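You operate a simulated robot arm through the tools that you are given. There is no shell and no other tool.

You run a simulated robot arm. Do the job below in one go: nothing can be reset, and whatever is moved stays where it is left.

JOB
Swap the brown block for the new block with the same figure.
Fine: open the clamp, old block into the WORN tray, new block down in the seat, clamp shut; leave the other block.
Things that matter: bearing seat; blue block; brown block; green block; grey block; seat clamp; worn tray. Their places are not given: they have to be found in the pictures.

Only the result counts: the job must be done as asked and must still hold three seconds after the hand-in. Knocking over, shifting, dropping, spilling or breaking anything else fails it.

ROBOT AND FRAMES
A 7-joint arm with a two-finger parallel gripper, fixed in place. Base frame: the origin is at the foot of the arm, x ahead of it, y to its left, z up; the work surface is at about z = 860. Units: mm, degrees, N and s.
Its first joint turns from -166.0 to 166.0 degrees. Payload 1.57 kg.
The TCP is the grasp point between the finger pads, 30 mm short of the fingertips. In the tool frame z runs along the fingers and y along their closing line. Largest opening 80 mm; finger width 17, thickness 12; the body of the gripper, 40 by 82 mm, starts 80 mm behind the TCP.
Orientation is that of the tool frame in the base frame, as a unit quaternion [w, x, y, z]. With the fingers straight down and closing along the base's y, the tool's x points along the base's -x, its y along +y and its z along -z.

CONTROLS
- The arm moves only by the tool move_arm. Its argument "deltas" is a list of rows, each a list of 6 numbers: the shift along the base's x, y, z in cm, then the turn, a rotation vector about the base's x, y, z in degrees. In form: [[dx, dy, dz, ax, ay, az], ...]. A call has 1 to 20 rows; each row shifts and turns the commanded pose from where the row before left it. "fingers" is the gripper command, from -1 (shut) to 1 (fully open), values between in proportion, set as the call begins (left out, the last holds). Each row takes 0.2 s and may step no farther than 50 mm and 8.6 degrees from the row before; otherwise, or with a gripper value out of range, the whole call is refused. Where a pose cannot be reached the arm comes as near as it can. A force on the tool above 40 N (or 10 N above the force at the start of the call, whichever is more), or a blocked arm, ends the call early, and 0.2 s more pass. Each finger travels about 153 mm/s and halts on what it meets, pressing with about 32 N; the grip force reading is that of the motor and also rises with nothing between the fingers. The clock runs only during rows and for 0.2 s after the last one: add rows that do not move to give the fingers time. It gives the time, the measured TCP pose, the force on the tool (base axes), the opening and the grip force at its end, in the units of the frame above (readings bear some noise), with the torque about the TCP (base axes, N m) and any sound that the robot's microphone picked up.
- Cameras (640 x 400 px; columns grow to the right, rows downward): "scene" is fixed at [401.4, 501.3, 1477.4]; the picture's right is [-0.88, -0.48, 0.00], its down [-0.34, 0.63, -0.69] and it looks along [0.33, -0.61, -0.72] (base axes); focal length 299 px, centre (320, 200). "wrist" rides on the gripper at [72, -7, -122] in the tool frame; the picture's right is [0.09, 1.00, 0.00], its down [-0.84, 0.08, -0.54] and it looks along [-0.54, 0.05, 0.84] (tool axes); focal length 238 px, centre (320, 200).
- snapshot(camera): a new picture of that camera. The clock stands still meanwhile.
- point_at(camera, pixels): there is no depth. For up to 12 entries [column, row, z] of the newest picture of that camera ("zoom" is the newest enlarged one), the place [x, y] in the base frame at which the ray of that pixel passes the height z, good to about 3 mm. The clock stands still meanwhile.
- inspect(camera, box): a new picture of the part [left, top, right, bottom] of that camera's present view, enlarged. The clock stands still meanwhile.
- close_job(): hands the job in; it is judged then, once.

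Leave the gripper open and the arm clear of the work at the hand-in unless told otherwise.

The tools are called after "Emit:" as name(argument=value, ...) on one line, values as JSON. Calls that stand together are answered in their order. move_arm: Moves the arm, as the interface text tells. Its arguments: {"type":"object","properties":{"deltas":{"type":"array"},"fingers":{"type":"number"}},"required":["deltas"]} The other tools are called the same way: snapshot (camera) takes a picture; point_at (camera, pixels) gives the place at which the rays of pixels pass given heights; inspect (camera, box) takes an enlarged picture of a part of a camera's view; close_job () hands the job in.

At the start:

```text
clock: 0.0
ee_pos: [541.7, -52.7, 1199.7]
orientation: [-0.001, -0.001, 1.0, 0.0]
ft_force: [-0.5, 0.1, 0.0]
torque: [0.0, 0.01, -0.04]
width: 80.0
grasp_force: 0.0
```

scene: 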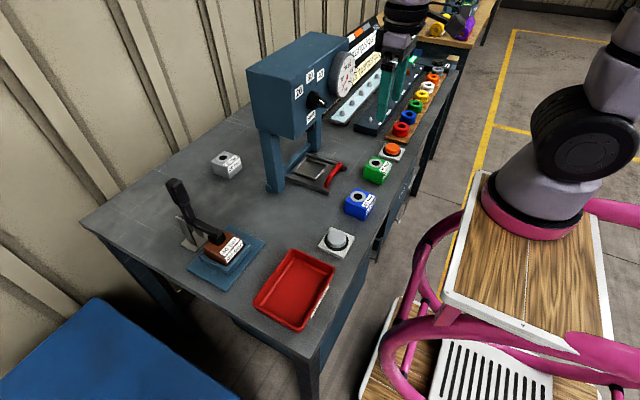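
wrist: 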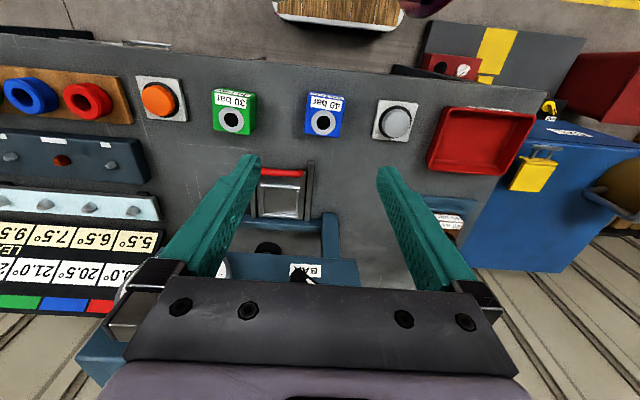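

I see the brown block in a teal seat with a dark lever clamp around (222,245) in the scene picture. There are three other blocks: grey at (227,165), blue at (358,203) and green at (376,170). The red tray is at (295,290). I'll enlarge these areas to read the figures.

Emit:
inspect(camera="scene", box=[150, 140, 290, 290])

Emit:
inspect(camera="scene", box=[320, 140, 420, 260])

Emit:
inspect(camera="wrist", box=[200, 80, 560, 260])

```text
2.67 times, centred on (220, 215) of scene
```

zoom: 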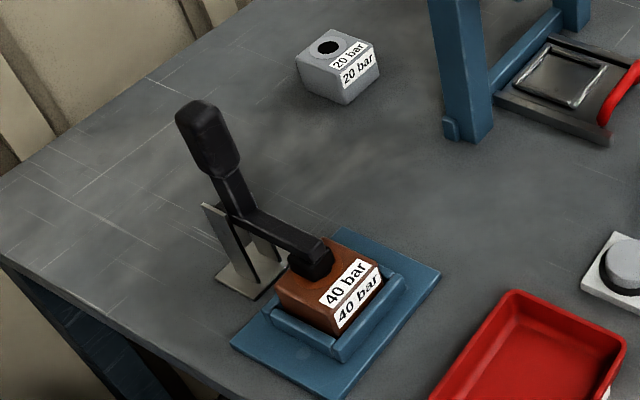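

```text
3.33 times, centred on (370, 200) of scene
```

zoom: 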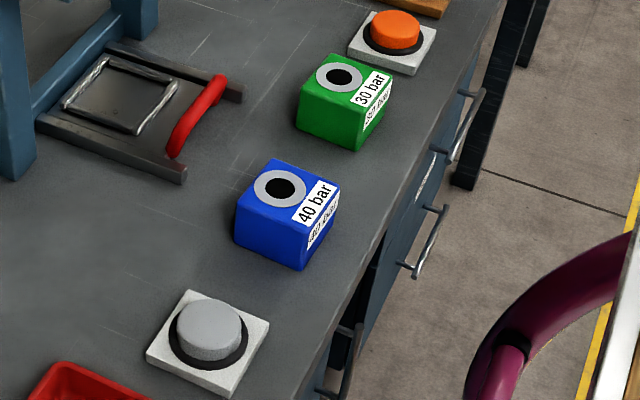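

```text
1.78 times, centred on (380, 170) of wrist
```

zoom: 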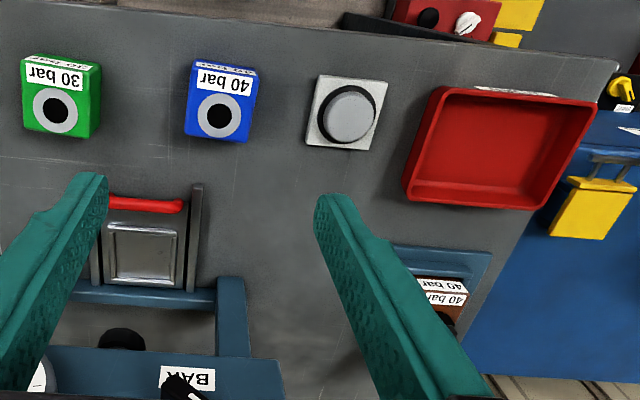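

The brown block reads 40 bar, blue reads 40, green 30 and grey 20, so blue is the replacement. Next I'll enlarge the clamp and seat and measure points on them.

Emit:
inspect(camera="scene", box=[160, 170, 272, 282])

```text
3.57 times, centred on (216, 226) of scene
```

zoom: 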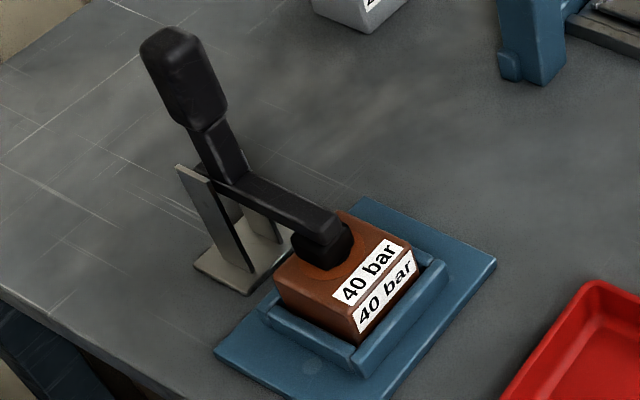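

I'll measure points on the clamp base, seat plate, block and lever in this enlarged picture.

Emit:
point_at(camera="zoom", pixels=[[214, 352, 866], [496, 262, 866], [365, 198, 866], [194, 265, 860], [245, 294, 860], [290, 240, 860], [410, 245, 920], [354, 312, 920], [273, 282, 920], [340, 212, 920], [354, 341, 880], [354, 375, 870]])

Emit:
point_at(camera="zoom", pixels=[[178, 165, 920], [178, 165, 900], [165, 40, 1000], [165, 40, 1040], [210, 125, 960], [210, 125, 980], [325, 240, 920], [325, 240, 940], [345, 220, 940], [225, 180, 920], [225, 180, 940], [190, 75, 1020]])

```text
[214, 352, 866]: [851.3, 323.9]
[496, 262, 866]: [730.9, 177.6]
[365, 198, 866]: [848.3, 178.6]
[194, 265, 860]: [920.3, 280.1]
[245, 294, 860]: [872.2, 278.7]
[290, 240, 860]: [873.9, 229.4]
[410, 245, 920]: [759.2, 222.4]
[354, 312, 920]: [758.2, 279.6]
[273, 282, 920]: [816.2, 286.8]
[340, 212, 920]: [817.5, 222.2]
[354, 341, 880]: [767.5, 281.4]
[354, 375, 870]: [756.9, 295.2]
```

```text
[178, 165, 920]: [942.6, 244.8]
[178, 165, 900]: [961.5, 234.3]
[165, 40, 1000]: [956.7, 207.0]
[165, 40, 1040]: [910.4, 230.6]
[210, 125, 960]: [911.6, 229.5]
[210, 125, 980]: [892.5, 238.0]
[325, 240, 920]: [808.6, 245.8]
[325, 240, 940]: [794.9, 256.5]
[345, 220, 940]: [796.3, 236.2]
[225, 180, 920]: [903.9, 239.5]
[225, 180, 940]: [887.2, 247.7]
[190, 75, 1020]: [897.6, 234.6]
```

The seat centre reads about (790, 251). The clamp lever swings in the x–z plane near y = 250, with the pivot behind the block at x ≈ 885. Next I'll locate the other blocks, the tray and the gauge press, so my paths stay clear of them.

Emit:
snapshot(camera="scene")

Emit:
point_at(camera="scene", pixels=[[291, 250, 885], [336, 262, 885], [299, 330, 885], [254, 303, 885], [270, 190, 860], [320, 152, 860], [337, 240, 870], [358, 203, 900], [376, 165, 900], [226, 165, 890], [325, 190, 862], [346, 160, 870]])

Emit:
inspect(camera="scene", box=[230, 230, 370, 340])

```text
taken
```

scene: 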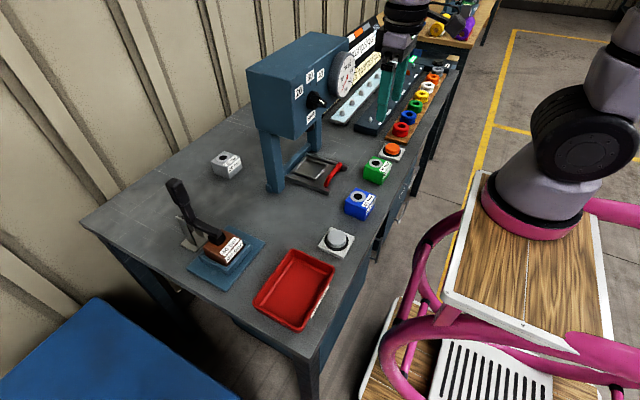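

```text
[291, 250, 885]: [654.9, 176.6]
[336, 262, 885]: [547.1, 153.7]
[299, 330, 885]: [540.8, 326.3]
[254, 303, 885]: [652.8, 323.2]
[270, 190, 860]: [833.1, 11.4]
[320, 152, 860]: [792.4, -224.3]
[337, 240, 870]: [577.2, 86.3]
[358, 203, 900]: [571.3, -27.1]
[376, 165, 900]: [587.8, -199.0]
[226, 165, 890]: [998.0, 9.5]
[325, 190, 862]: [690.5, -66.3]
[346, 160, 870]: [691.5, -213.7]
```

```text
3.64 times, centred on (300, 285) of scene
```

zoom: 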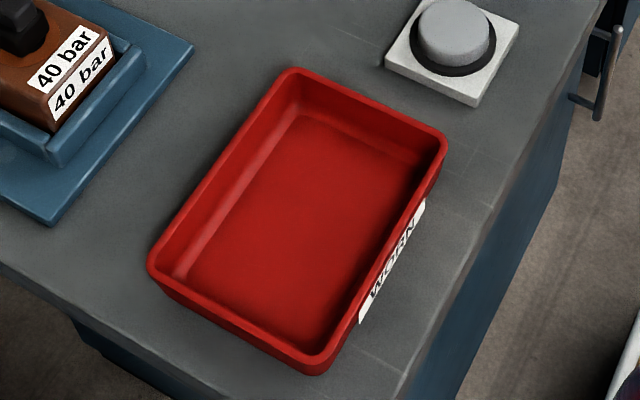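

The WORN tray spans about x 540–655 and y 160–325, and the path to the seat is clear up high. I'll move the arm at z ≈ 1200 to (640, 250) to look at the seat and clamp with the wrist camera.

Emit:
move_arm(deltas=[[1.2, 3.8, 0, 0, 0, 0], [1.2, 3.8, 0, 0, 0, 0], [1.2, 3.8, 0, 0, 0, 0], [1.2, 3.8, 0, 0, 0, 0], [1.2, 3.8, 0, 0, 0, 0], [1.2, 3.8, 0, 0, 0, 0], [1.2, 3.8, 0, 0, 0, 0], [1.4, 3.7, 0, 0, 0, 0], [0, 0, 0, 0, 0, 0]], fingers=1)

Emit:
snapshot(camera="wrist")

Emit:
snapshot(camera="scene")

```text
clock: 2.0
ee_pos: [639.2, 251.0, 1199.7]
orientation: [0.0, -0.001, 1.0, 0.0]
ft_force: [0.6, 0.5, 0.0]
torque: [0.03, -0.02, 0.01]
width: 79.9
grasp_force: 0.0
```

```text
taken
```

wrist: 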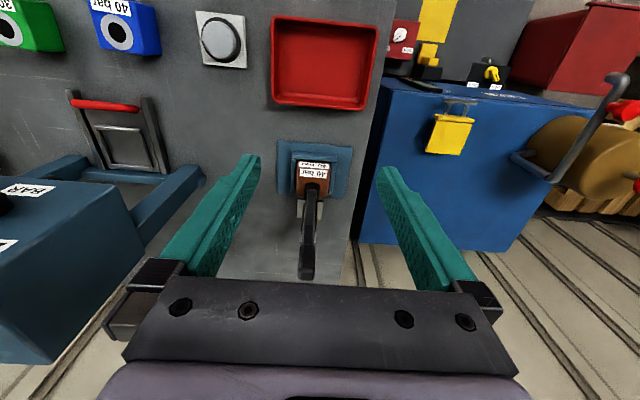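

```text
taken
```

scene: 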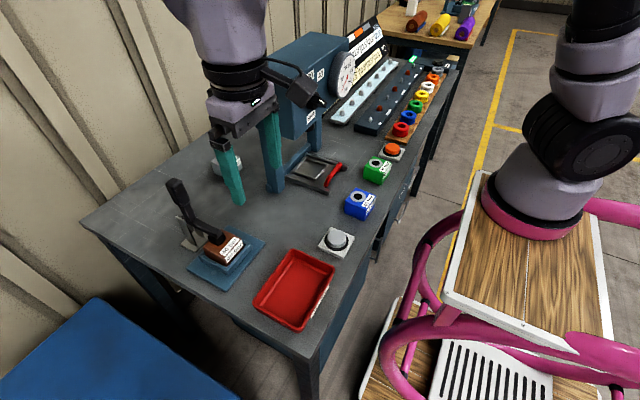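

The wrist view shows the seat at (315,170) and the lever running down to (306,275). I'll enlarge it and measure.

Emit:
inspect(camera="wrist", box=[250, 130, 380, 290])

Emit:
inspect(camera="wrist", box=[270, 135, 360, 200])

```text
2.50 times, centred on (315, 210) of wrist
```

zoom: 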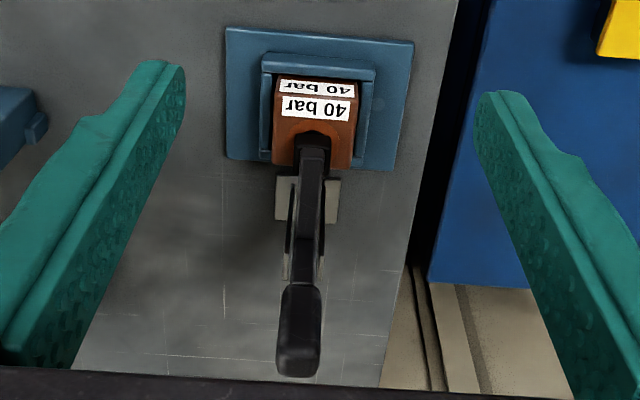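

```text
6.15 times, centred on (315, 168) of wrist
```

zoom: 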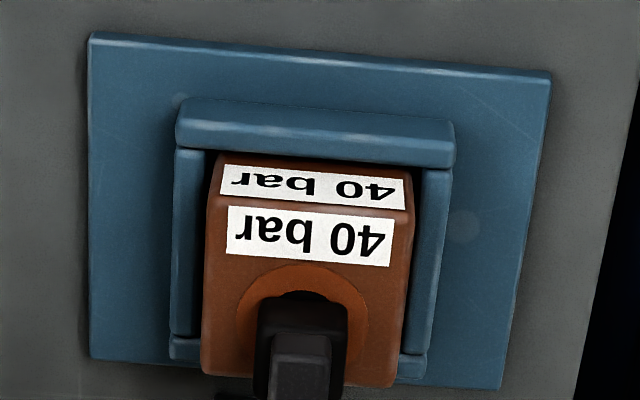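

The seat has a front wall on the robot side and side walls, and the block's label faces the robot. I'll measure these from the close view.

Emit:
point_at(camera="zoom", pixels=[[218, 197, 920], [412, 212, 920], [202, 375, 920], [395, 388, 920], [178, 130, 885], [452, 150, 885], [172, 335, 885], [426, 352, 885], [88, 35, 868], [550, 72, 868], [500, 388, 868], [90, 355, 868]])

Emit:
point_at(camera="zoom", pixels=[[218, 197, 910], [412, 212, 910], [202, 375, 910], [395, 388, 910], [180, 100, 885], [455, 125, 885], [222, 155, 890], [405, 168, 890], [300, 340, 935], [172, 358, 880], [422, 378, 880], [305, 268, 920]])

```text
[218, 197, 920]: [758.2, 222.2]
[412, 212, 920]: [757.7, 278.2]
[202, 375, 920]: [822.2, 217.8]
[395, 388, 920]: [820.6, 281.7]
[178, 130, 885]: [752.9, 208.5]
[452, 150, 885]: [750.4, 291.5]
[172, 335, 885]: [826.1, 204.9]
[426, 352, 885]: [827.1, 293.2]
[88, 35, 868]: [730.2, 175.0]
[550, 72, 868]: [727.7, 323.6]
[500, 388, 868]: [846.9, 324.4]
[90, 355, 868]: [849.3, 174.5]
```

```text
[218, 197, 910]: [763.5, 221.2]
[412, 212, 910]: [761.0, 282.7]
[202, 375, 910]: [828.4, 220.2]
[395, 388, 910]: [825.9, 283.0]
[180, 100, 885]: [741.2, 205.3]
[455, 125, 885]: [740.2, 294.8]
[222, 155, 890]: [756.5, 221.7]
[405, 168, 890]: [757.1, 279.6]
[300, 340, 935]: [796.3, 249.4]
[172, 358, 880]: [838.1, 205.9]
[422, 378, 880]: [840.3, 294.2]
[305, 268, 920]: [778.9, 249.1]
```

The seat centre is about (789.5, 250). The block is about 60 mm square with its top at z ≈ 920. The lever handle stands at x ≈ 872, y ≈ 250, z ≈ 1005–1078, and the pivot is near (888, 945). I'll shut the fingers and bring them to the robot side of the handle, at x = 828, tips at z ≈ 1030, without touching it.

Emit:
move_arm(deltas=[[4.7, 0, 0, 0, 0, 0], [4.7, 0, 0, 0, 0, 0], [4.7, 0, 0, 0, 0, 0], [4.7, 0, 0, 0, 0, 0], [0, 0, -3.5, 0, 0, 0], [0, 0, -3.5, 0, 0, 0], [0, 0, -3.5, 0, 0, 0], [0, 0, -3.5, 0, 0, 0], [0, 0, 0, 0, 0, 0]], fingers=-1)

Emit:
inspect(camera="scene", box=[120, 120, 300, 290])

Emit:
snapshot(camera="wrist")

```text
clock: 4.0
ee_pos: [827.7, 251.2, 1060.5]
orientation: [-0.001, 0.0, 1.0, 0.001]
ft_force: [-0.4, -0.1, 0.4]
torque: [0.02, -0.03, 0.02]
width: 0.0
grasp_force: 21.2
```

```text
2.35 times, centred on (210, 205) of scene
```

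zoom: 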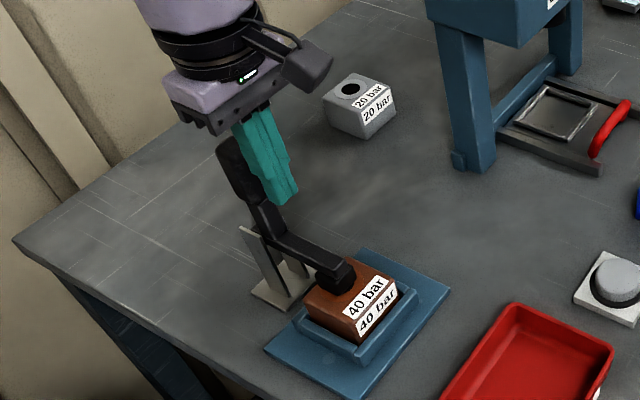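

```text
taken
```

wrist: 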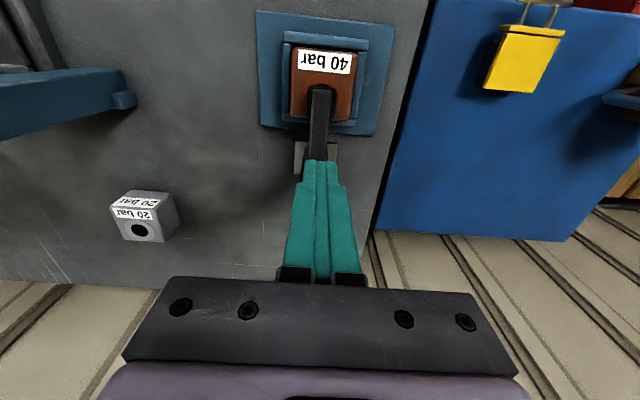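

The fingers sit just on the robot side of the handle. I'll push slowly in +x.

Emit:
move_arm(deltas=[[1.0, 0, 0, 0, 0, 0], [1.0, 0, 0, 0, 0, 0], [0.8, 0, 0, 0, 0, 0], [0.8, 0, 0, 0, 0, 0], [0.8, 0, 0, 0, 0, 0], [0, 0, 0, 0, 0, 0]])

Emit:
inspect(camera="scene", box=[120, 120, 300, 290])

```text
clock: 5.4
ee_pos: [873.1, 250.2, 1059.5]
orientation: [0.001, 0.0, 1.0, 0.001]
ft_force: [-7.1, -0.7, 3.3]
torque: [0.06, 0.2, -0.03]
width: 0.2
grasp_force: 21.3
```

```text
2.35 times, centred on (210, 205) of scene
```

zoom: 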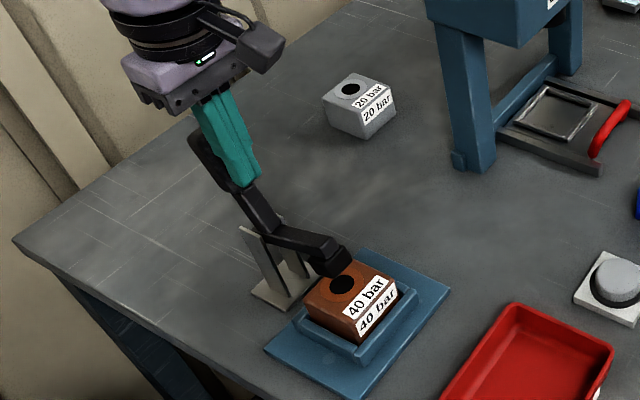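

The lever is swinging back with only about 7 N and the arm is lifting off the block. I'll keep pushing in an arc, backward and a little down.

Emit:
move_arm(deltas=[[0.8, 0, -0.3, 0, 0, 0], [0.8, 0, -0.3, 0, 0, 0], [0.8, 0, -0.5, 0, 0, 0], [0.8, 0, -0.6, 0, 0, 0], [0.8, 0, -0.8, 0, 0, 0], [0.8, 0, -0.8, 0, 0, 0], [0, 0, 0, 0, 0, 0]])

Emit:
inspect(camera="scene", box=[120, 120, 300, 290])

```text
clock: 7.0
ee_pos: [919.4, 250.6, 1026.7]
orientation: [0.0, -0.001, 1.0, 0.001]
ft_force: [0.0, -0.4, 0.0]
torque: [-0.02, 0.02, 0.0]
width: 0.0
grasp_force: 20.8
```

```text
2.35 times, centred on (210, 205) of scene
```

zoom: 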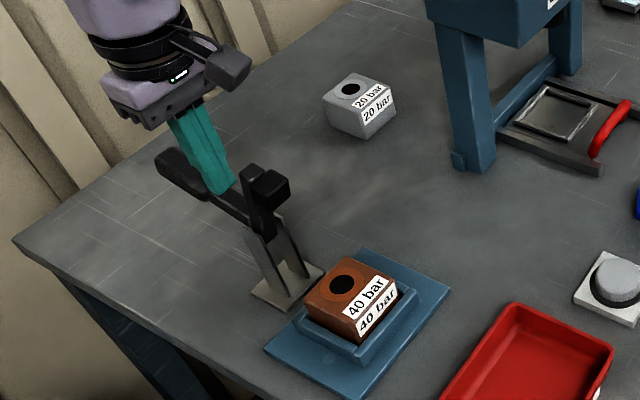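

The lever has snapped over and stands open: the arm is upright, the handle lies back, and the force reads zero. I'll go straight up, then back to above the seat with the fingers open for a close look.

Emit:
move_arm(deltas=[[0, 0, 4, 0, 0, 0], [0, 0, 4.5, 0, 0, 0], [0, 0, 4.5, 0, 0, 0], [0, 0, 4.3, 0, 0, 0], [-4.5, 0, 0, 0, 0, 0], [-4.5, 0, 0, 0, 0, 0], [-4.5, 0, 0, 0, 0, 0], [-4.5, 0, 0, 0, 0, 0], [0, 0, -4.5, 0, 0, 0], [0, 0, -4.5, 0, 0, 0], [0, 0, -4.5, 0, 0, 0], [0, 0, 0, 0, 0, 0]], fingers=-1)

Emit:
move_arm(deltas=[[0, 0, 0, 0, 0, 0], [0, 0, 0, 0, 0, 0]], fingers=1)

Emit:
snapshot(camera="wrist")

Emit:
inspect(camera="scene", box=[120, 120, 300, 290])

```text
clock: 9.6
ee_pos: [740.6, 249.1, 1064.0]
orientation: [0.0, 0.0, 1.0, -0.001]
ft_force: [0.0, 0.6, 0.4]
torque: [-0.03, -0.04, -0.01]
width: 0.3
grasp_force: 22.1
```

```text
clock: 10.2
ee_pos: [739.7, 250.0, 1064.5]
orientation: [0.0, 0.0, 1.0, 0.0]
ft_force: [0.9, 0.7, -0.1]
torque: [-0.01, 0.0, -0.01]
width: 80.0
grasp_force: 0.1
```

```text
taken
```

wrist: 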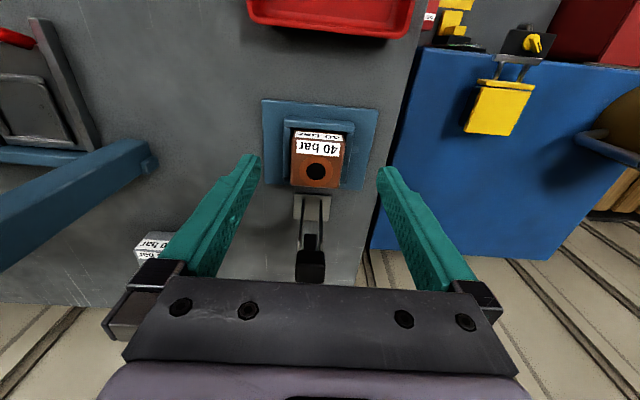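

```text
2.35 times, centred on (210, 205) of scene
```

zoom: 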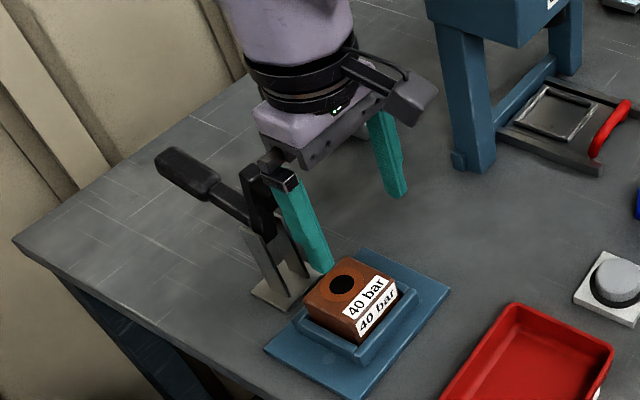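

The lever stays open and the block is free. I'll enlarge both views to get the wall and block-top heights.

Emit:
inspect(camera="wrist", box=[255, 90, 385, 200])

Emit:
point_at(camera="zoom", pixels=[[320, 200, 900]])

```text
3.64 times, centred on (320, 145) of wrist
```

zoom: 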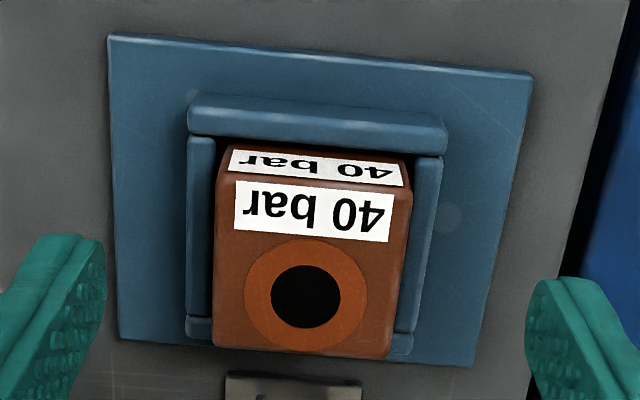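

```text
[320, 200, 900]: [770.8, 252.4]
```

I'll use a tight scene enlargement to get the wall heights from the near corner at about (213,262).

Emit:
inspect(camera="scene", box=[184, 222, 272, 277])

```text
7.27 times, centred on (228, 250) of scene
```

zoom: 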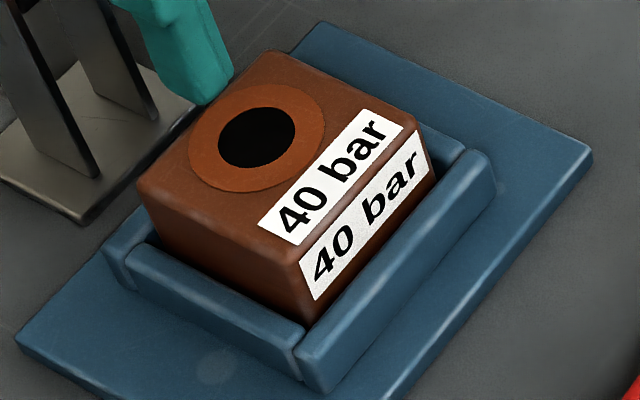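

I'll read these corners at several heights.

Emit:
point_at(camera="zoom", pixels=[[310, 390, 865], [298, 357, 875], [298, 357, 885], [298, 357, 895], [295, 255, 910], [295, 255, 920], [295, 255, 930], [493, 165, 885], [490, 190, 868], [125, 250, 885], [257, 138, 920], [310, 320, 880]])

```text
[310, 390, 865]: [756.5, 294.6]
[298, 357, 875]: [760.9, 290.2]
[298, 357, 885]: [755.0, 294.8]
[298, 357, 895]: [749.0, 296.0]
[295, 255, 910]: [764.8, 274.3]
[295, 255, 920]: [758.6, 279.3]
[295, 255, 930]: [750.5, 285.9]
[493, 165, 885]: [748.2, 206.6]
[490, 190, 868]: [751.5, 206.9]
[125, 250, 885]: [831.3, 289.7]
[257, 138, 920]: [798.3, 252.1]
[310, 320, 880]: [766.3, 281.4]
```

The wall tops are at z ≈ 886 and the block top at z ≈ 920, with the block centred at (790, 250.5). I'll go over it, fingers open along y, and come down to TCP z ≈ 921 so the tips stay just above the walls. First I'll stop at 950 to check.

Emit:
move_arm(deltas=[[2.5, 0, 0, 0, 0, 0], [2.5, 0.05, 0, 0, 0, 0], [0, 0, -4, 0, 0, 0], [0, 0, -4, 0, 0, 0], [0, 0, -3.4, 0, 0, 0], [0, 0, 0, 0, 0, 0]], fingers=1)

Emit:
snapshot(camera="wrist")

Emit:
inspect(camera="scene", box=[140, 150, 280, 280])

```text
clock: 11.6
ee_pos: [789.7, 251.8, 949.8]
orientation: [0.0, 0.0, 1.0, 0.0]
ft_force: [0.1, 0.1, 1.0]
torque: [-0.01, -0.02, 0.01]
width: 80.0
grasp_force: 0.1
```

```text
taken
```

wrist: 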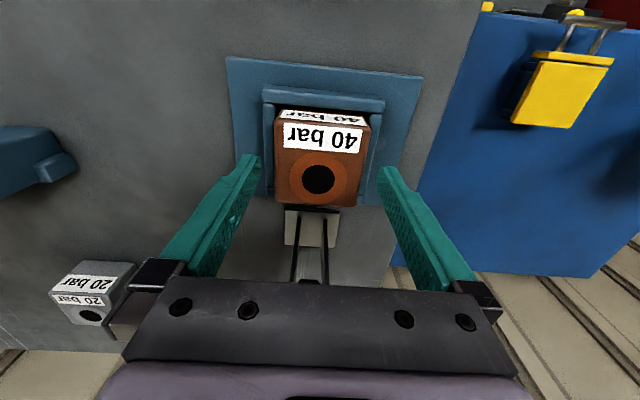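

```text
3.08 times, centred on (210, 215) of scene
```

zoom: 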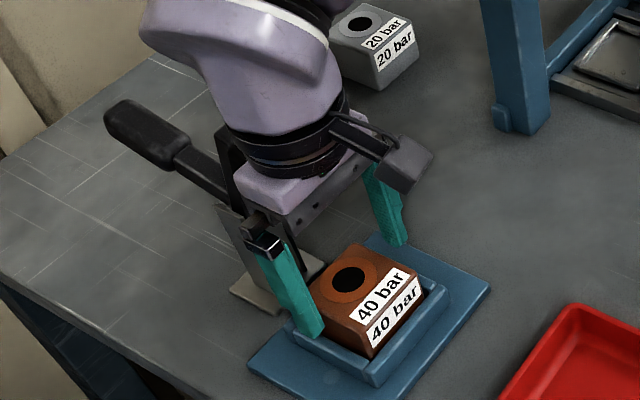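

Fingers straddle the block with room on both sides. I'll check its centre from this close view before going down.

Emit:
point_at(camera="wrist", pixels=[[277, 146, 920], [370, 154, 920], [276, 202, 920], [357, 207, 920], [318, 179, 920], [277, 115, 918], [372, 122, 918]])

Emit:
move_arm(deltas=[[0, 0, -1, 0, 0, 0], [0, 0, -1, 0, 0, 0], [0, 0, -0.9, 0, 0, 0], [0, 0, 0, 0, 0, 0]])

```text
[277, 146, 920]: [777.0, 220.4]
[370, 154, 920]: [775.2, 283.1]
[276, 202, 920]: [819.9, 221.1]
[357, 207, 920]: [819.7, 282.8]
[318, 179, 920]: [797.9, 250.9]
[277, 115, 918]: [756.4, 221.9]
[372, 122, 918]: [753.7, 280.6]
```

```text
clock: 12.6
ee_pos: [789.4, 251.9, 921.7]
orientation: [0.0, 0.0, 1.0, 0.001]
ft_force: [-0.2, 0.4, 0.0]
torque: [-0.01, 0.06, -0.01]
width: 79.8
grasp_force: 0.2
```

The block centre reads about (788.5, 251.5), lined up with the gripper, and there's no contact force. I'll close the fingers.

Emit:
move_arm(deltas=[[0, 0, 0, 0, 0, 0], [0, 0, 0, 0, 0, 0], [0, 0, 0, 0, 0, 0]], fingers=-1)

```text
clock: 13.4
ee_pos: [789.5, 251.1, 922.2]
orientation: [0.0, 0.0, 1.0, 0.0]
ft_force: [1.1, -2.9, 1.7]
torque: [-0.22, 0.08, 0.02]
width: 63.8
grasp_force: 32.4
```

The grip is holding at 63.8 mm. I'll lift slowly straight up.

Emit:
move_arm(deltas=[[0, 0, 0.5, 0, 0, 0], [0, 0, 1, 0, 0, 0], [0, 0, 1.5, 0, 0, 0], [0, 0, 2, 0, 0, 0], [0, 0, 3, 0, 0, 0], [0, 0, 0, 0, 0, 0]])

Emit:
snapshot(camera="wrist")

Emit:
inspect(camera="scene", box=[140, 150, 280, 280])

```text
clock: 14.8
ee_pos: [789.5, 252.0, 1002.5]
orientation: [0.0, 0.0, 1.0, -0.001]
ft_force: [0.3, 0.2, -6.3]
torque: [0.0, -0.01, 0.02]
width: 63.8
grasp_force: 32.2
```

```text
taken
```

wrist: 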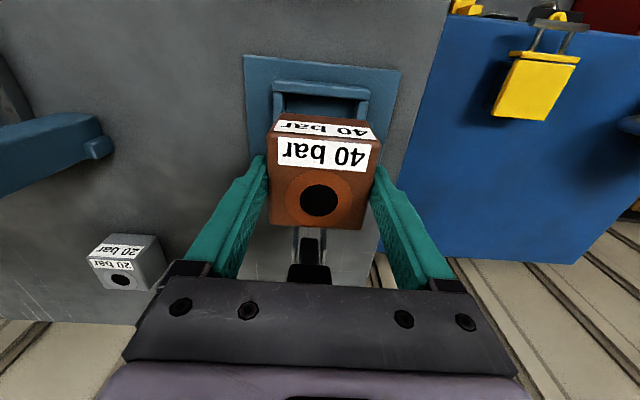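

```text
3.08 times, centred on (210, 215) of scene
```

zoom: 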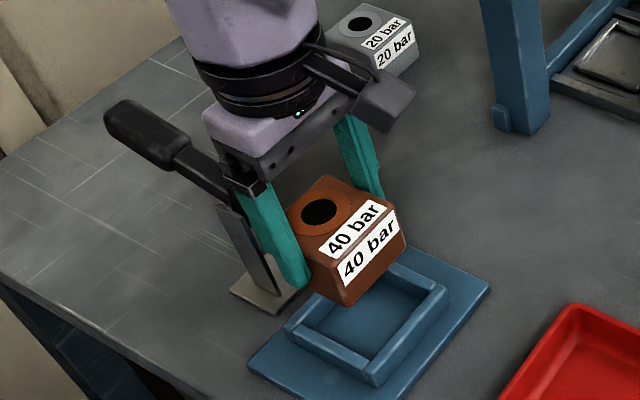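

The block is up with about 6 N hanging and the seat is empty. I'll carry it at safe height to above the WORN tray and look.

Emit:
move_arm(deltas=[[0, 0, 3, 0, 0, 0], [0, 0, 3, 0, 0, 0], [-4, 0, 0, 0, 0, 0], [-4, -0.1, 0, 0, 0, 0], [-4, -0.2, 0, 0, 0, 0], [-4, -0.2, 0, 0, 0, 0], [-3, 0, 0, 0, 0, 0], [0, 0, 0, 0, 0, 0]])

Emit:
snapshot(camera="wrist")

Emit:
snapshot(camera="scene")

```text
clock: 16.6
ee_pos: [599.0, 246.2, 1061.6]
orientation: [0.0, 0.0, 1.0, 0.0]
ft_force: [1.3, -0.3, -6.1]
torque: [0.02, 0.01, 0.01]
width: 63.8
grasp_force: 31.8
```

```text
taken
```

wrist: 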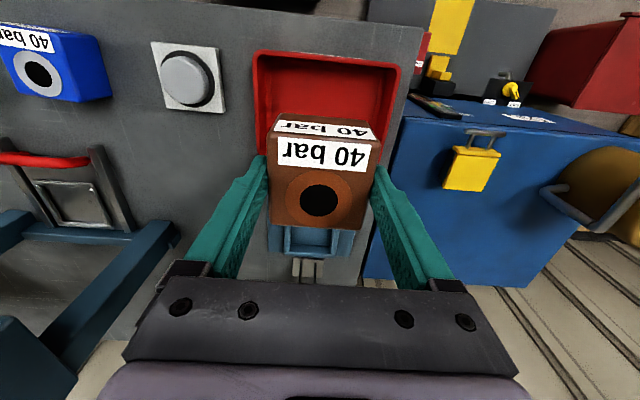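

```text
taken
```

scene: 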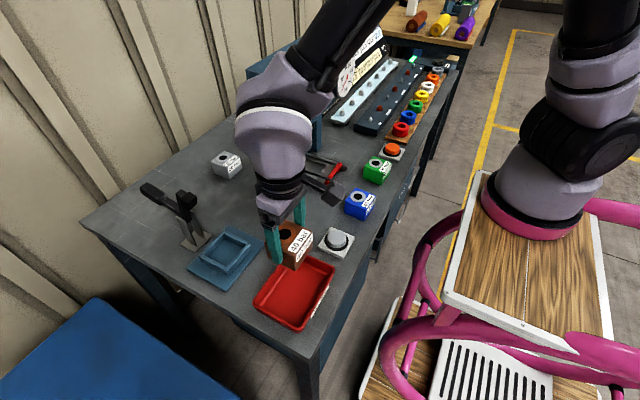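

I'll measure the tray rim and floor from both cameras before lowering.

Emit:
point_at(camera="wrist", pixels=[[255, 53, 890], [401, 66, 890], [272, 60, 865], [385, 70, 865], [256, 150, 890], [388, 160, 890]])

Emit:
inspect(camera="scene", box=[230, 220, 360, 340])

Emit:
point_at(camera="scene", pixels=[[336, 263, 890], [300, 328, 890], [254, 300, 890], [298, 320, 864], [321, 272, 864], [262, 298, 864]])

```text
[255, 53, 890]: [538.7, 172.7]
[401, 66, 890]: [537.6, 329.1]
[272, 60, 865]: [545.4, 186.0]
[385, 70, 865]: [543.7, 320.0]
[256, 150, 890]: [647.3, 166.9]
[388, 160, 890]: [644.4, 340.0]
```

```text
3.33 times, centred on (295, 280) of scene
```

zoom: 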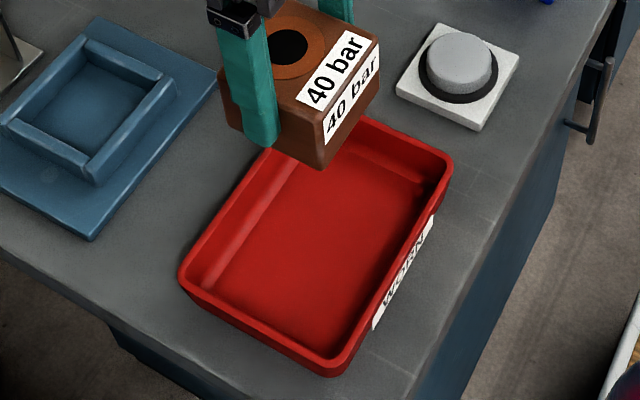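

```text
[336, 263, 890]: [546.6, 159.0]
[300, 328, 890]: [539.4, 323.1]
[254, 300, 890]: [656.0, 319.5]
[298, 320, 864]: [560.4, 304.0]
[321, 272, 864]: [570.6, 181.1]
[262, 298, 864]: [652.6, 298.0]
```

The tray is centred near (598, 245), so the block will fit inside the rim with about 20 mm to spare. I'll lower to TCP z ≈ 932.

Emit:
move_arm(deltas=[[0, 0, -4, 0, 0, 0], [0, 0, -4, 0, 0, 0], [0, 0, -3, 0, 0, 0], [0, 0, -2, 0, 0, 0], [0, 0, 0, 0, 0, 0]])

Emit:
inspect(camera="scene", box=[230, 220, 360, 340])

```text
clock: 17.8
ee_pos: [599.7, 246.8, 931.3]
orientation: [0.0, 0.0, 1.0, 0.0]
ft_force: [-0.7, -0.6, -5.7]
torque: [0.01, 0.02, -0.01]
width: 63.7
grasp_force: 31.7
```

```text
3.33 times, centred on (295, 280) of scene
```

zoom: 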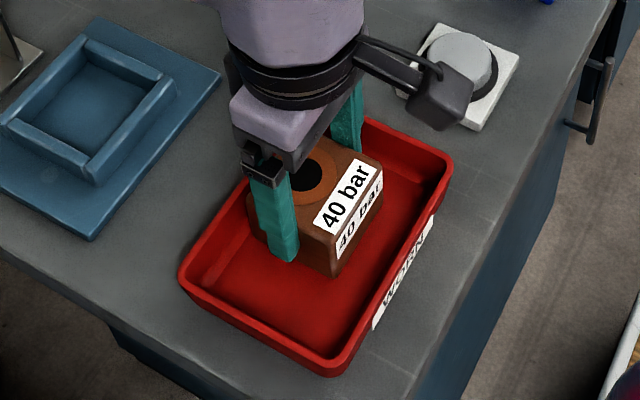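

The block is inside the tray rim. I'll lower in small steps until the floor takes the weight.

Emit:
move_arm(deltas=[[0, 0, -0.3, 0, 0, 0], [0, 0, -0.3, 0, 0, 0], [0, 0, -0.2, 0, 0, 0], [0, 0, 0, 0, 0, 0]])

```text
clock: 18.8
ee_pos: [600.0, 247.1, 924.3]
orientation: [0.0, 0.0, 1.0, 0.0]
ft_force: [-0.3, 0.1, -6.5]
torque: [0.02, 0.01, 0.01]
width: 63.4
grasp_force: 31.9
```

There's no contact yet and the force still reads −6 N. I'll keep lowering in small steps.

Emit:
move_arm(deltas=[[0, 0, -0.2, 0, 0, 0], [0, 0, -0.2, 0, 0, 0], [0, 0, 0, 0, 0, 0]])

Emit:
move_arm(deltas=[[0, 0, -0.15, 0, 0, 0], [0, 0, 0, 0, 0, 0]])

```text
clock: 19.6
ee_pos: [599.4, 246.2, 920.1]
orientation: [0.0, 0.0, 1.0, -0.001]
ft_force: [0.4, -0.2, -6.3]
torque: [-0.01, -0.02, 0.01]
width: 63.7
grasp_force: 32.0
```

```text
clock: 20.2
ee_pos: [599.3, 247.2, 919.3]
orientation: [0.001, 0.0, 1.0, 0.0]
ft_force: [-0.6, 0.8, -6.6]
torque: [0.0, 0.02, 0.03]
width: 63.8
grasp_force: 32.1
```

Still hanging. I'll take further small steps.

Emit:
move_arm(deltas=[[0, 0, -0.15, 0, 0, 0], [0, 0, -0.15, 0, 0, 0], [0, 0, 0, 0, 0, 0]])

Emit:
inspect(camera="scene", box=[230, 220, 360, 340])

```text
clock: 21.0
ee_pos: [600.1, 246.2, 915.3]
orientation: [0.0, 0.001, 1.0, 0.0]
ft_force: [-2.5, -4.2, 21.0]
torque: [-0.19, 0.01, 0.01]
width: 63.8
grasp_force: 31.8
```

```text
3.33 times, centred on (295, 280) of scene
```

zoom: 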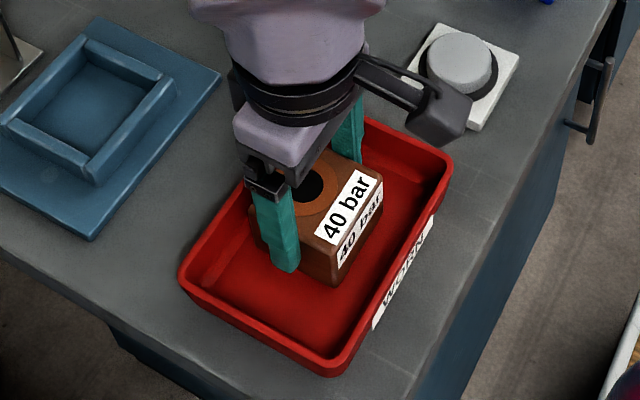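

The force turned to +21 N, so the block is on the tray floor at TCP z ≈ 916. I'll ease up 1.5 mm to take off the load and open.

Emit:
move_arm(deltas=[[0, 0, 0.12, 0, 0, 0], [0, 0, 0, 0, 0, 0]])

Emit:
move_arm(deltas=[[0, 0, 0, 0, 0, 0], [0, 0, 0, 0, 0, 0], [0, 0, 0, 0, 0, 0]], fingers=1)

Emit:
move_arm(deltas=[[0, 0, 1, 0, 0, 0], [0, 0, 3, 0, 0, 0], [0, 0, 4, 0, 0, 0], [0, 0, 4, 0, 0, 0], [0, 0, 4, 0, 0, 0], [0, 0, 0, 0, 0, 0]])

Emit:
inspect(camera="scene", box=[230, 220, 360, 340])

Emit:
snapshot(camera="wrist")

```text
clock: 21.6
ee_pos: [599.7, 245.7, 915.6]
orientation: [0.0, 0.0, 1.0, 0.0]
ft_force: [2.8, 0.6, -1.6]
torque: [0.22, -0.21, -0.01]
width: 63.6
grasp_force: 31.9
```

```text
clock: 22.4
ee_pos: [599.8, 246.1, 916.1]
orientation: [0.0, 0.0, 1.0, 0.001]
ft_force: [0.3, -0.5, -0.6]
torque: [0.0, -0.02, -0.01]
width: 79.6
grasp_force: 0.0
```

```text
clock: 23.8
ee_pos: [599.2, 247.4, 1077.6]
orientation: [0.0, 0.0, 1.0, -0.001]
ft_force: [0.4, 0.1, -0.8]
torque: [-0.02, -0.03, 0.02]
width: 79.9
grasp_force: 0.0
```

```text
3.33 times, centred on (295, 280) of scene
```

zoom: 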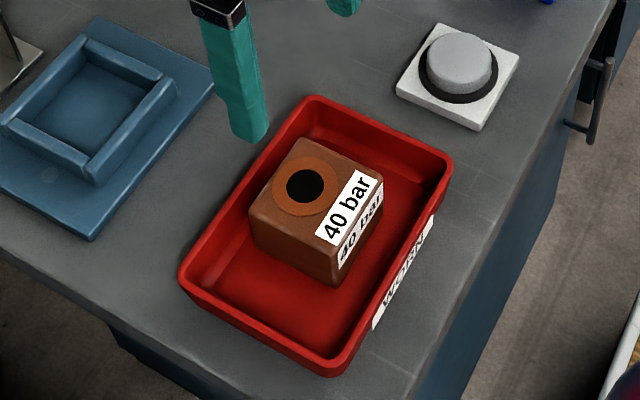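

```text
taken
```

wrist: 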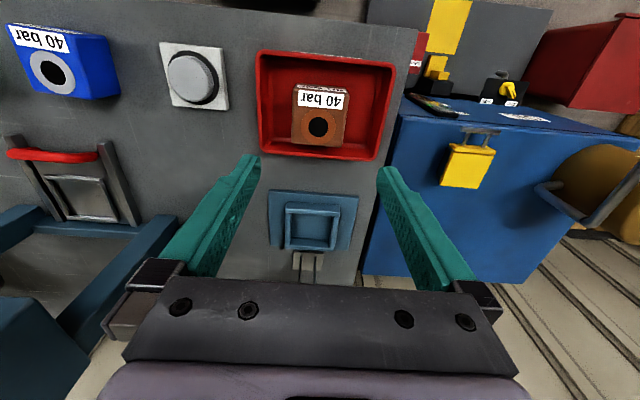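

The brown block sits flat in the WORN tray. While the empty seat is in the wrist view at (312,228), I'll enlarge it to measure the pocket.

Emit:
inspect(camera="wrist", box=[262, 183, 362, 258])

```text
5.33 times, centred on (312, 220) of wrist
```

zoom: 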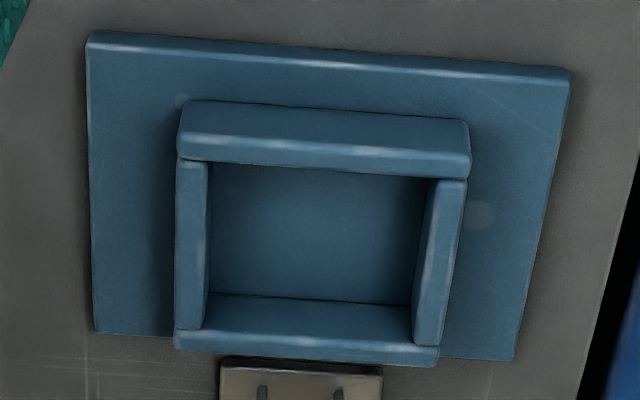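

I'll read the inner top edges of the pocket and its floor.

Emit:
point_at(camera="zoom", pixels=[[209, 163, 886], [430, 178, 886], [205, 329, 886], [413, 345, 886], [209, 292, 868], [413, 304, 868], [210, 165, 890], [178, 160, 886], [470, 178, 886], [174, 348, 886], [438, 366, 886]])

```text
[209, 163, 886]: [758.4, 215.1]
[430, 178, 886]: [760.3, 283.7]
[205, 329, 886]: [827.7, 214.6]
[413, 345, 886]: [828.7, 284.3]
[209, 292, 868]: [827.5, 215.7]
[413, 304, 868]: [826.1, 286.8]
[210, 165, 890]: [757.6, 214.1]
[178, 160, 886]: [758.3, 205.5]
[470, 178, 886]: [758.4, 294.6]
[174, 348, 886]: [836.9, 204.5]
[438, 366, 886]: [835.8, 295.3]
```

The pocket is about 70 mm square and centred near (790–793, 250). The brown block sat in it when the TCP was at (789.5, 251.1, 922), so I'll reuse that pose. Now I'll move at z ≈ 1078 to above the blue block, near (571, −27).

Emit:
move_arm(deltas=[[-0.5, -4, 0, 0, 0, 0], [-0.5, -4, 0, 0, 0, 0], [-0.5, -4, 0, 0, 0, 0], [-0.5, -4, 0, 0, 0, 0], [-0.5, -4, 0, 0, 0, 0], [-0.5, -4, 0, 0, 0, 0], [0, -3.3, 0, 0, 0, 0], [0, 0, 0, 0, 0, 0]], fingers=1)

Emit:
snapshot(camera="wrist")

Emit:
snapshot(camera="scene")

```text
clock: 25.6
ee_pos: [569.0, -25.6, 1077.6]
orientation: [0.0, 0.001, 1.0, 0.0]
ft_force: [-0.2, 0.0, -0.1]
torque: [-0.01, -0.01, 0.0]
width: 80.2
grasp_force: 0.1
```

```text
taken
```

wrist: 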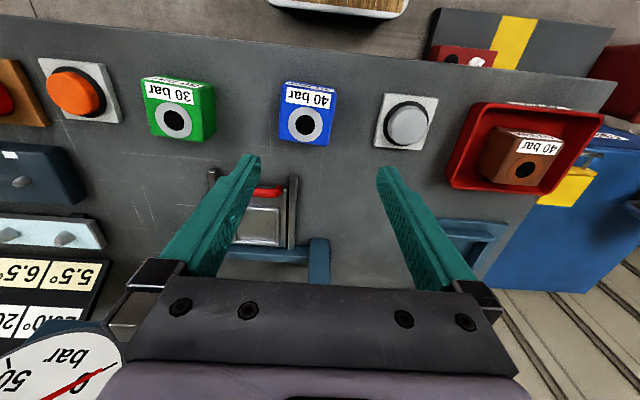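

```text
taken
```

scene: 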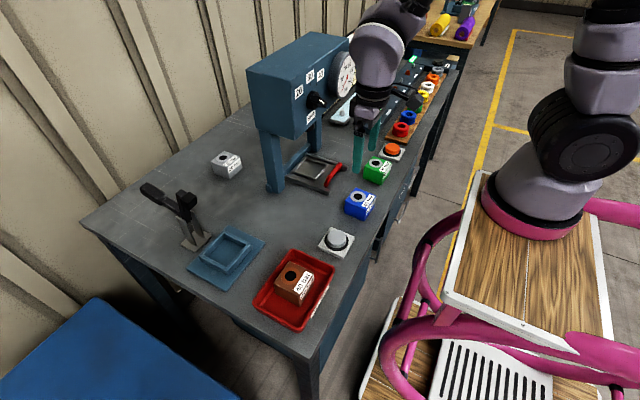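

The blue block is at (308,112) in the wrist view. I'll enlarge it and measure its top corners.

Emit:
inspect(camera="wrist", box=[260, 70, 360, 160])

Emit:
inspect(camera="scene", box=[320, 170, 400, 230])

```text
4.44 times, centred on (310, 115) of wrist
```

zoom: 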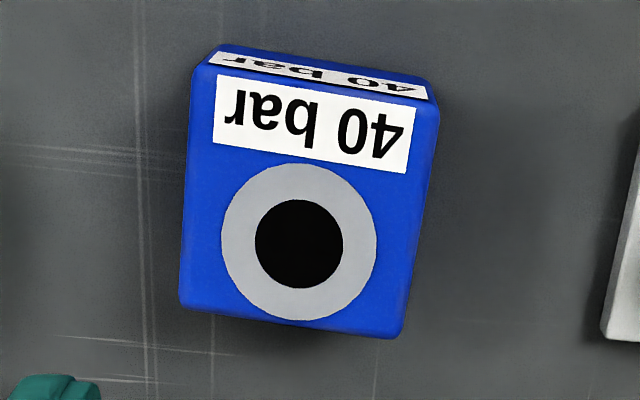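

```text
6.67 times, centred on (360, 200) of scene
```

zoom: 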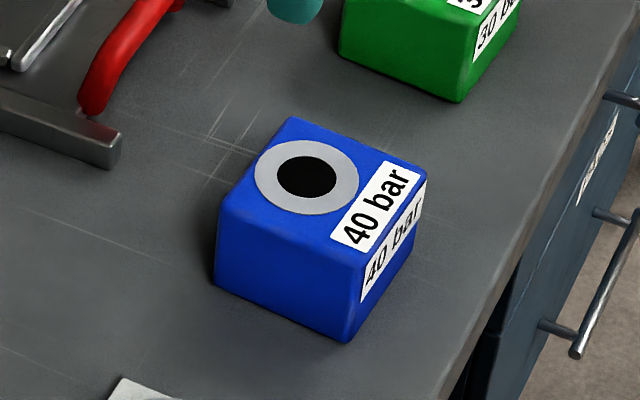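

The blue block looks turned by a few degrees. I'll read its corners from both cameras at the expected top height, z ≈ 912.

Emit:
point_at(camera="wrist", pixels=[[282.3, 85.3, 912], [336.6, 92.5, 912], [278.5, 138.6, 912], [329.1, 146.1, 912], [305.3, 124.7, 912], [282.3, 85.3, 916], [336.6, 92.5, 916], [278.5, 138.6, 916], [329.1, 146.1, 916], [305.3, 124.7, 916]])

Emit:
point_at(camera="zoom", pixels=[[362, 252, 912], [426, 172, 912], [290, 117, 912], [219, 198, 912], [306, 177, 912], [348, 342, 860], [214, 282, 860], [410, 250, 860], [306, 177, 916]])

```text
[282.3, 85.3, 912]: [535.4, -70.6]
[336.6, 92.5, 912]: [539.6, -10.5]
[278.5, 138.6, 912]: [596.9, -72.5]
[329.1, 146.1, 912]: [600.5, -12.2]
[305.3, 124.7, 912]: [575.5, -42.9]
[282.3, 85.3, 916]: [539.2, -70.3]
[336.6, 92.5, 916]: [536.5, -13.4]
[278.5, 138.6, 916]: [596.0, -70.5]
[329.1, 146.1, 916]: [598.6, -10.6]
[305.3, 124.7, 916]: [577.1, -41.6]
```

```text
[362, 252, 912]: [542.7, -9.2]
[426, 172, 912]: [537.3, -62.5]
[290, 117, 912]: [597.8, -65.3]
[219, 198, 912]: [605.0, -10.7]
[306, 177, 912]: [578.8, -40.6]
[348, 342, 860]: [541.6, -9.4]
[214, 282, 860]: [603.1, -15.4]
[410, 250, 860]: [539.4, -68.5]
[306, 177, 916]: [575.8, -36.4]
```

The block centre is about (569.5, −40), turned roughly −3°. I'll move over it and lower to TCP z ≈ 950 (tips at 920, above the block's top) for a close look.

Emit:
move_arm(deltas=[[0.05, -1.4, 0, 0, 0, 0], [0, 0, -4, 0, 0, 0], [0, 0, -4, 0, 0, 0], [0, 0, -3, 0, 0, 0], [0, 0, -1.75, 0, 0, 0], [0, 0, 0, 0, 0, 0]], fingers=1)

Emit:
snapshot(camera="wrist")

Emit:
inspect(camera="wrist", box=[240, 90, 400, 220])

```text
clock: 27.0
ee_pos: [569.4, -41.1, 949.2]
orientation: [-0.001, 0.0, 1.0, -0.001]
ft_force: [0.5, 0.4, -0.3]
torque: [0.02, -0.04, -0.02]
width: 80.0
grasp_force: 0.1
```

```text
taken
```

wrist: 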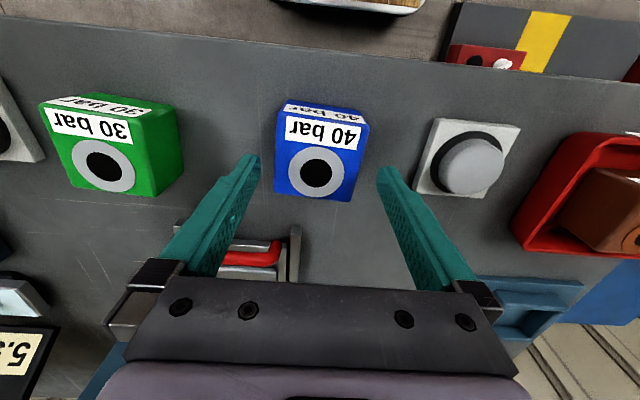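

```text
3.08 times, centred on (320, 155) of wrist
```

zoom: 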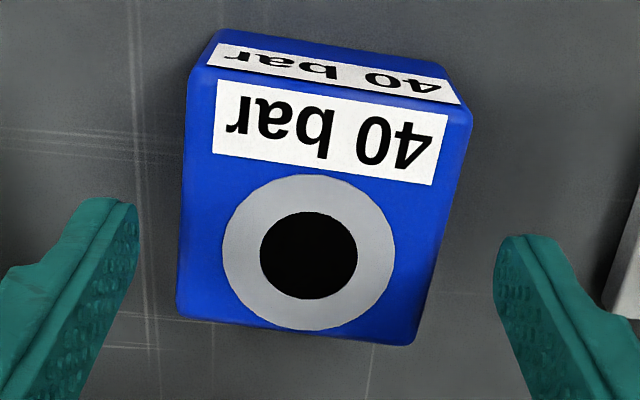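

The label edge runs about 9° in the picture, against about 5° for the brown block when square. So the blue block is turned about −3.8°. I'll measure points to confirm.

Emit:
point_at(camera="zoom", pixels=[[213, 152, 912], [433, 187, 912], [220, 80, 912], [449, 115, 912], [186, 70, 912], [470, 112, 912], [177, 312, 912], [413, 345, 912], [308, 253, 912]])

```text
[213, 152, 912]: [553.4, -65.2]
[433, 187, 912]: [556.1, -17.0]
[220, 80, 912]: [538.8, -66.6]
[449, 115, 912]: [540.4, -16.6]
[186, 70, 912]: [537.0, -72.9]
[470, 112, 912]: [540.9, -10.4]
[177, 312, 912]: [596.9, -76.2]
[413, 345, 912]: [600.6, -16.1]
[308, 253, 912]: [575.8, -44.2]
```

The yaw averages −3.6° and the centre is about (568.5, −43.5). I'll turn the tool −3.6° about z, shift by (−1.5, −3) mm, and go down to TCP z ≈ 912.

Emit:
move_arm(deltas=[[-0.15, -0.3, 0, 0, 0, -3.6], [0, 0, 0, 0, 0, 0]], fingers=1)

Emit:
move_arm(deltas=[[0, 0, -1, 0, 0, 0], [0, 0, -1, 0, 0, 0], [0, 0, -1, 0, 0, 0], [0, 0, -0.7, 0, 0, 0], [0, 0, 0, 0, 0, 0]])

Emit:
inspect(camera="wrist", box=[230, 80, 410, 220])

Emit:
inspect(camera="scene", box=[310, 150, 410, 230])

```text
clock: 27.6
ee_pos: [568.1, -43.9, 949.0]
orientation: [0.0, 0.032, 0.999, -0.001]
ft_force: [0.6, 0.5, 0.9]
torque: [-0.01, 0.0, -0.03]
width: 80.1
grasp_force: 0.1
```

```text
clock: 28.8
ee_pos: [569.2, -43.7, 910.6]
orientation: [0.0, 0.031, 1.0, 0.0]
ft_force: [0.9, 0.4, 0.9]
torque: [0.05, 0.02, -0.03]
width: 79.9
grasp_force: 0.1
```

```text
2.86 times, centred on (320, 150) of wrist
```

zoom: 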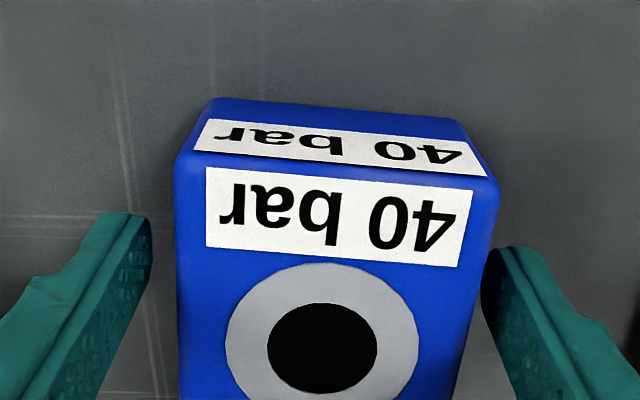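

```text
5.00 times, centred on (360, 190) of scene
```

zoom: 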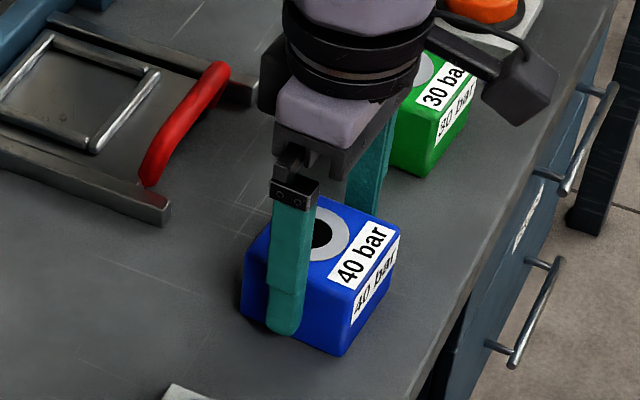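

The fingers straddle the blue block and the hole is centred between them. There's no contact, so I'll close.

Emit:
move_arm(deltas=[[0, 0, 0, 0, 0, 0], [0, 0, 0, 0, 0, 0], [0, 0, 0, 0, 0, 0]], fingers=-1)

```text
clock: 29.6
ee_pos: [567.1, -43.6, 911.6]
orientation: [0.0, 0.032, 1.0, 0.0]
ft_force: [0.7, 0.6, 0.8]
torque: [-0.05, -0.1, 0.03]
width: 63.7
grasp_force: 31.5
```

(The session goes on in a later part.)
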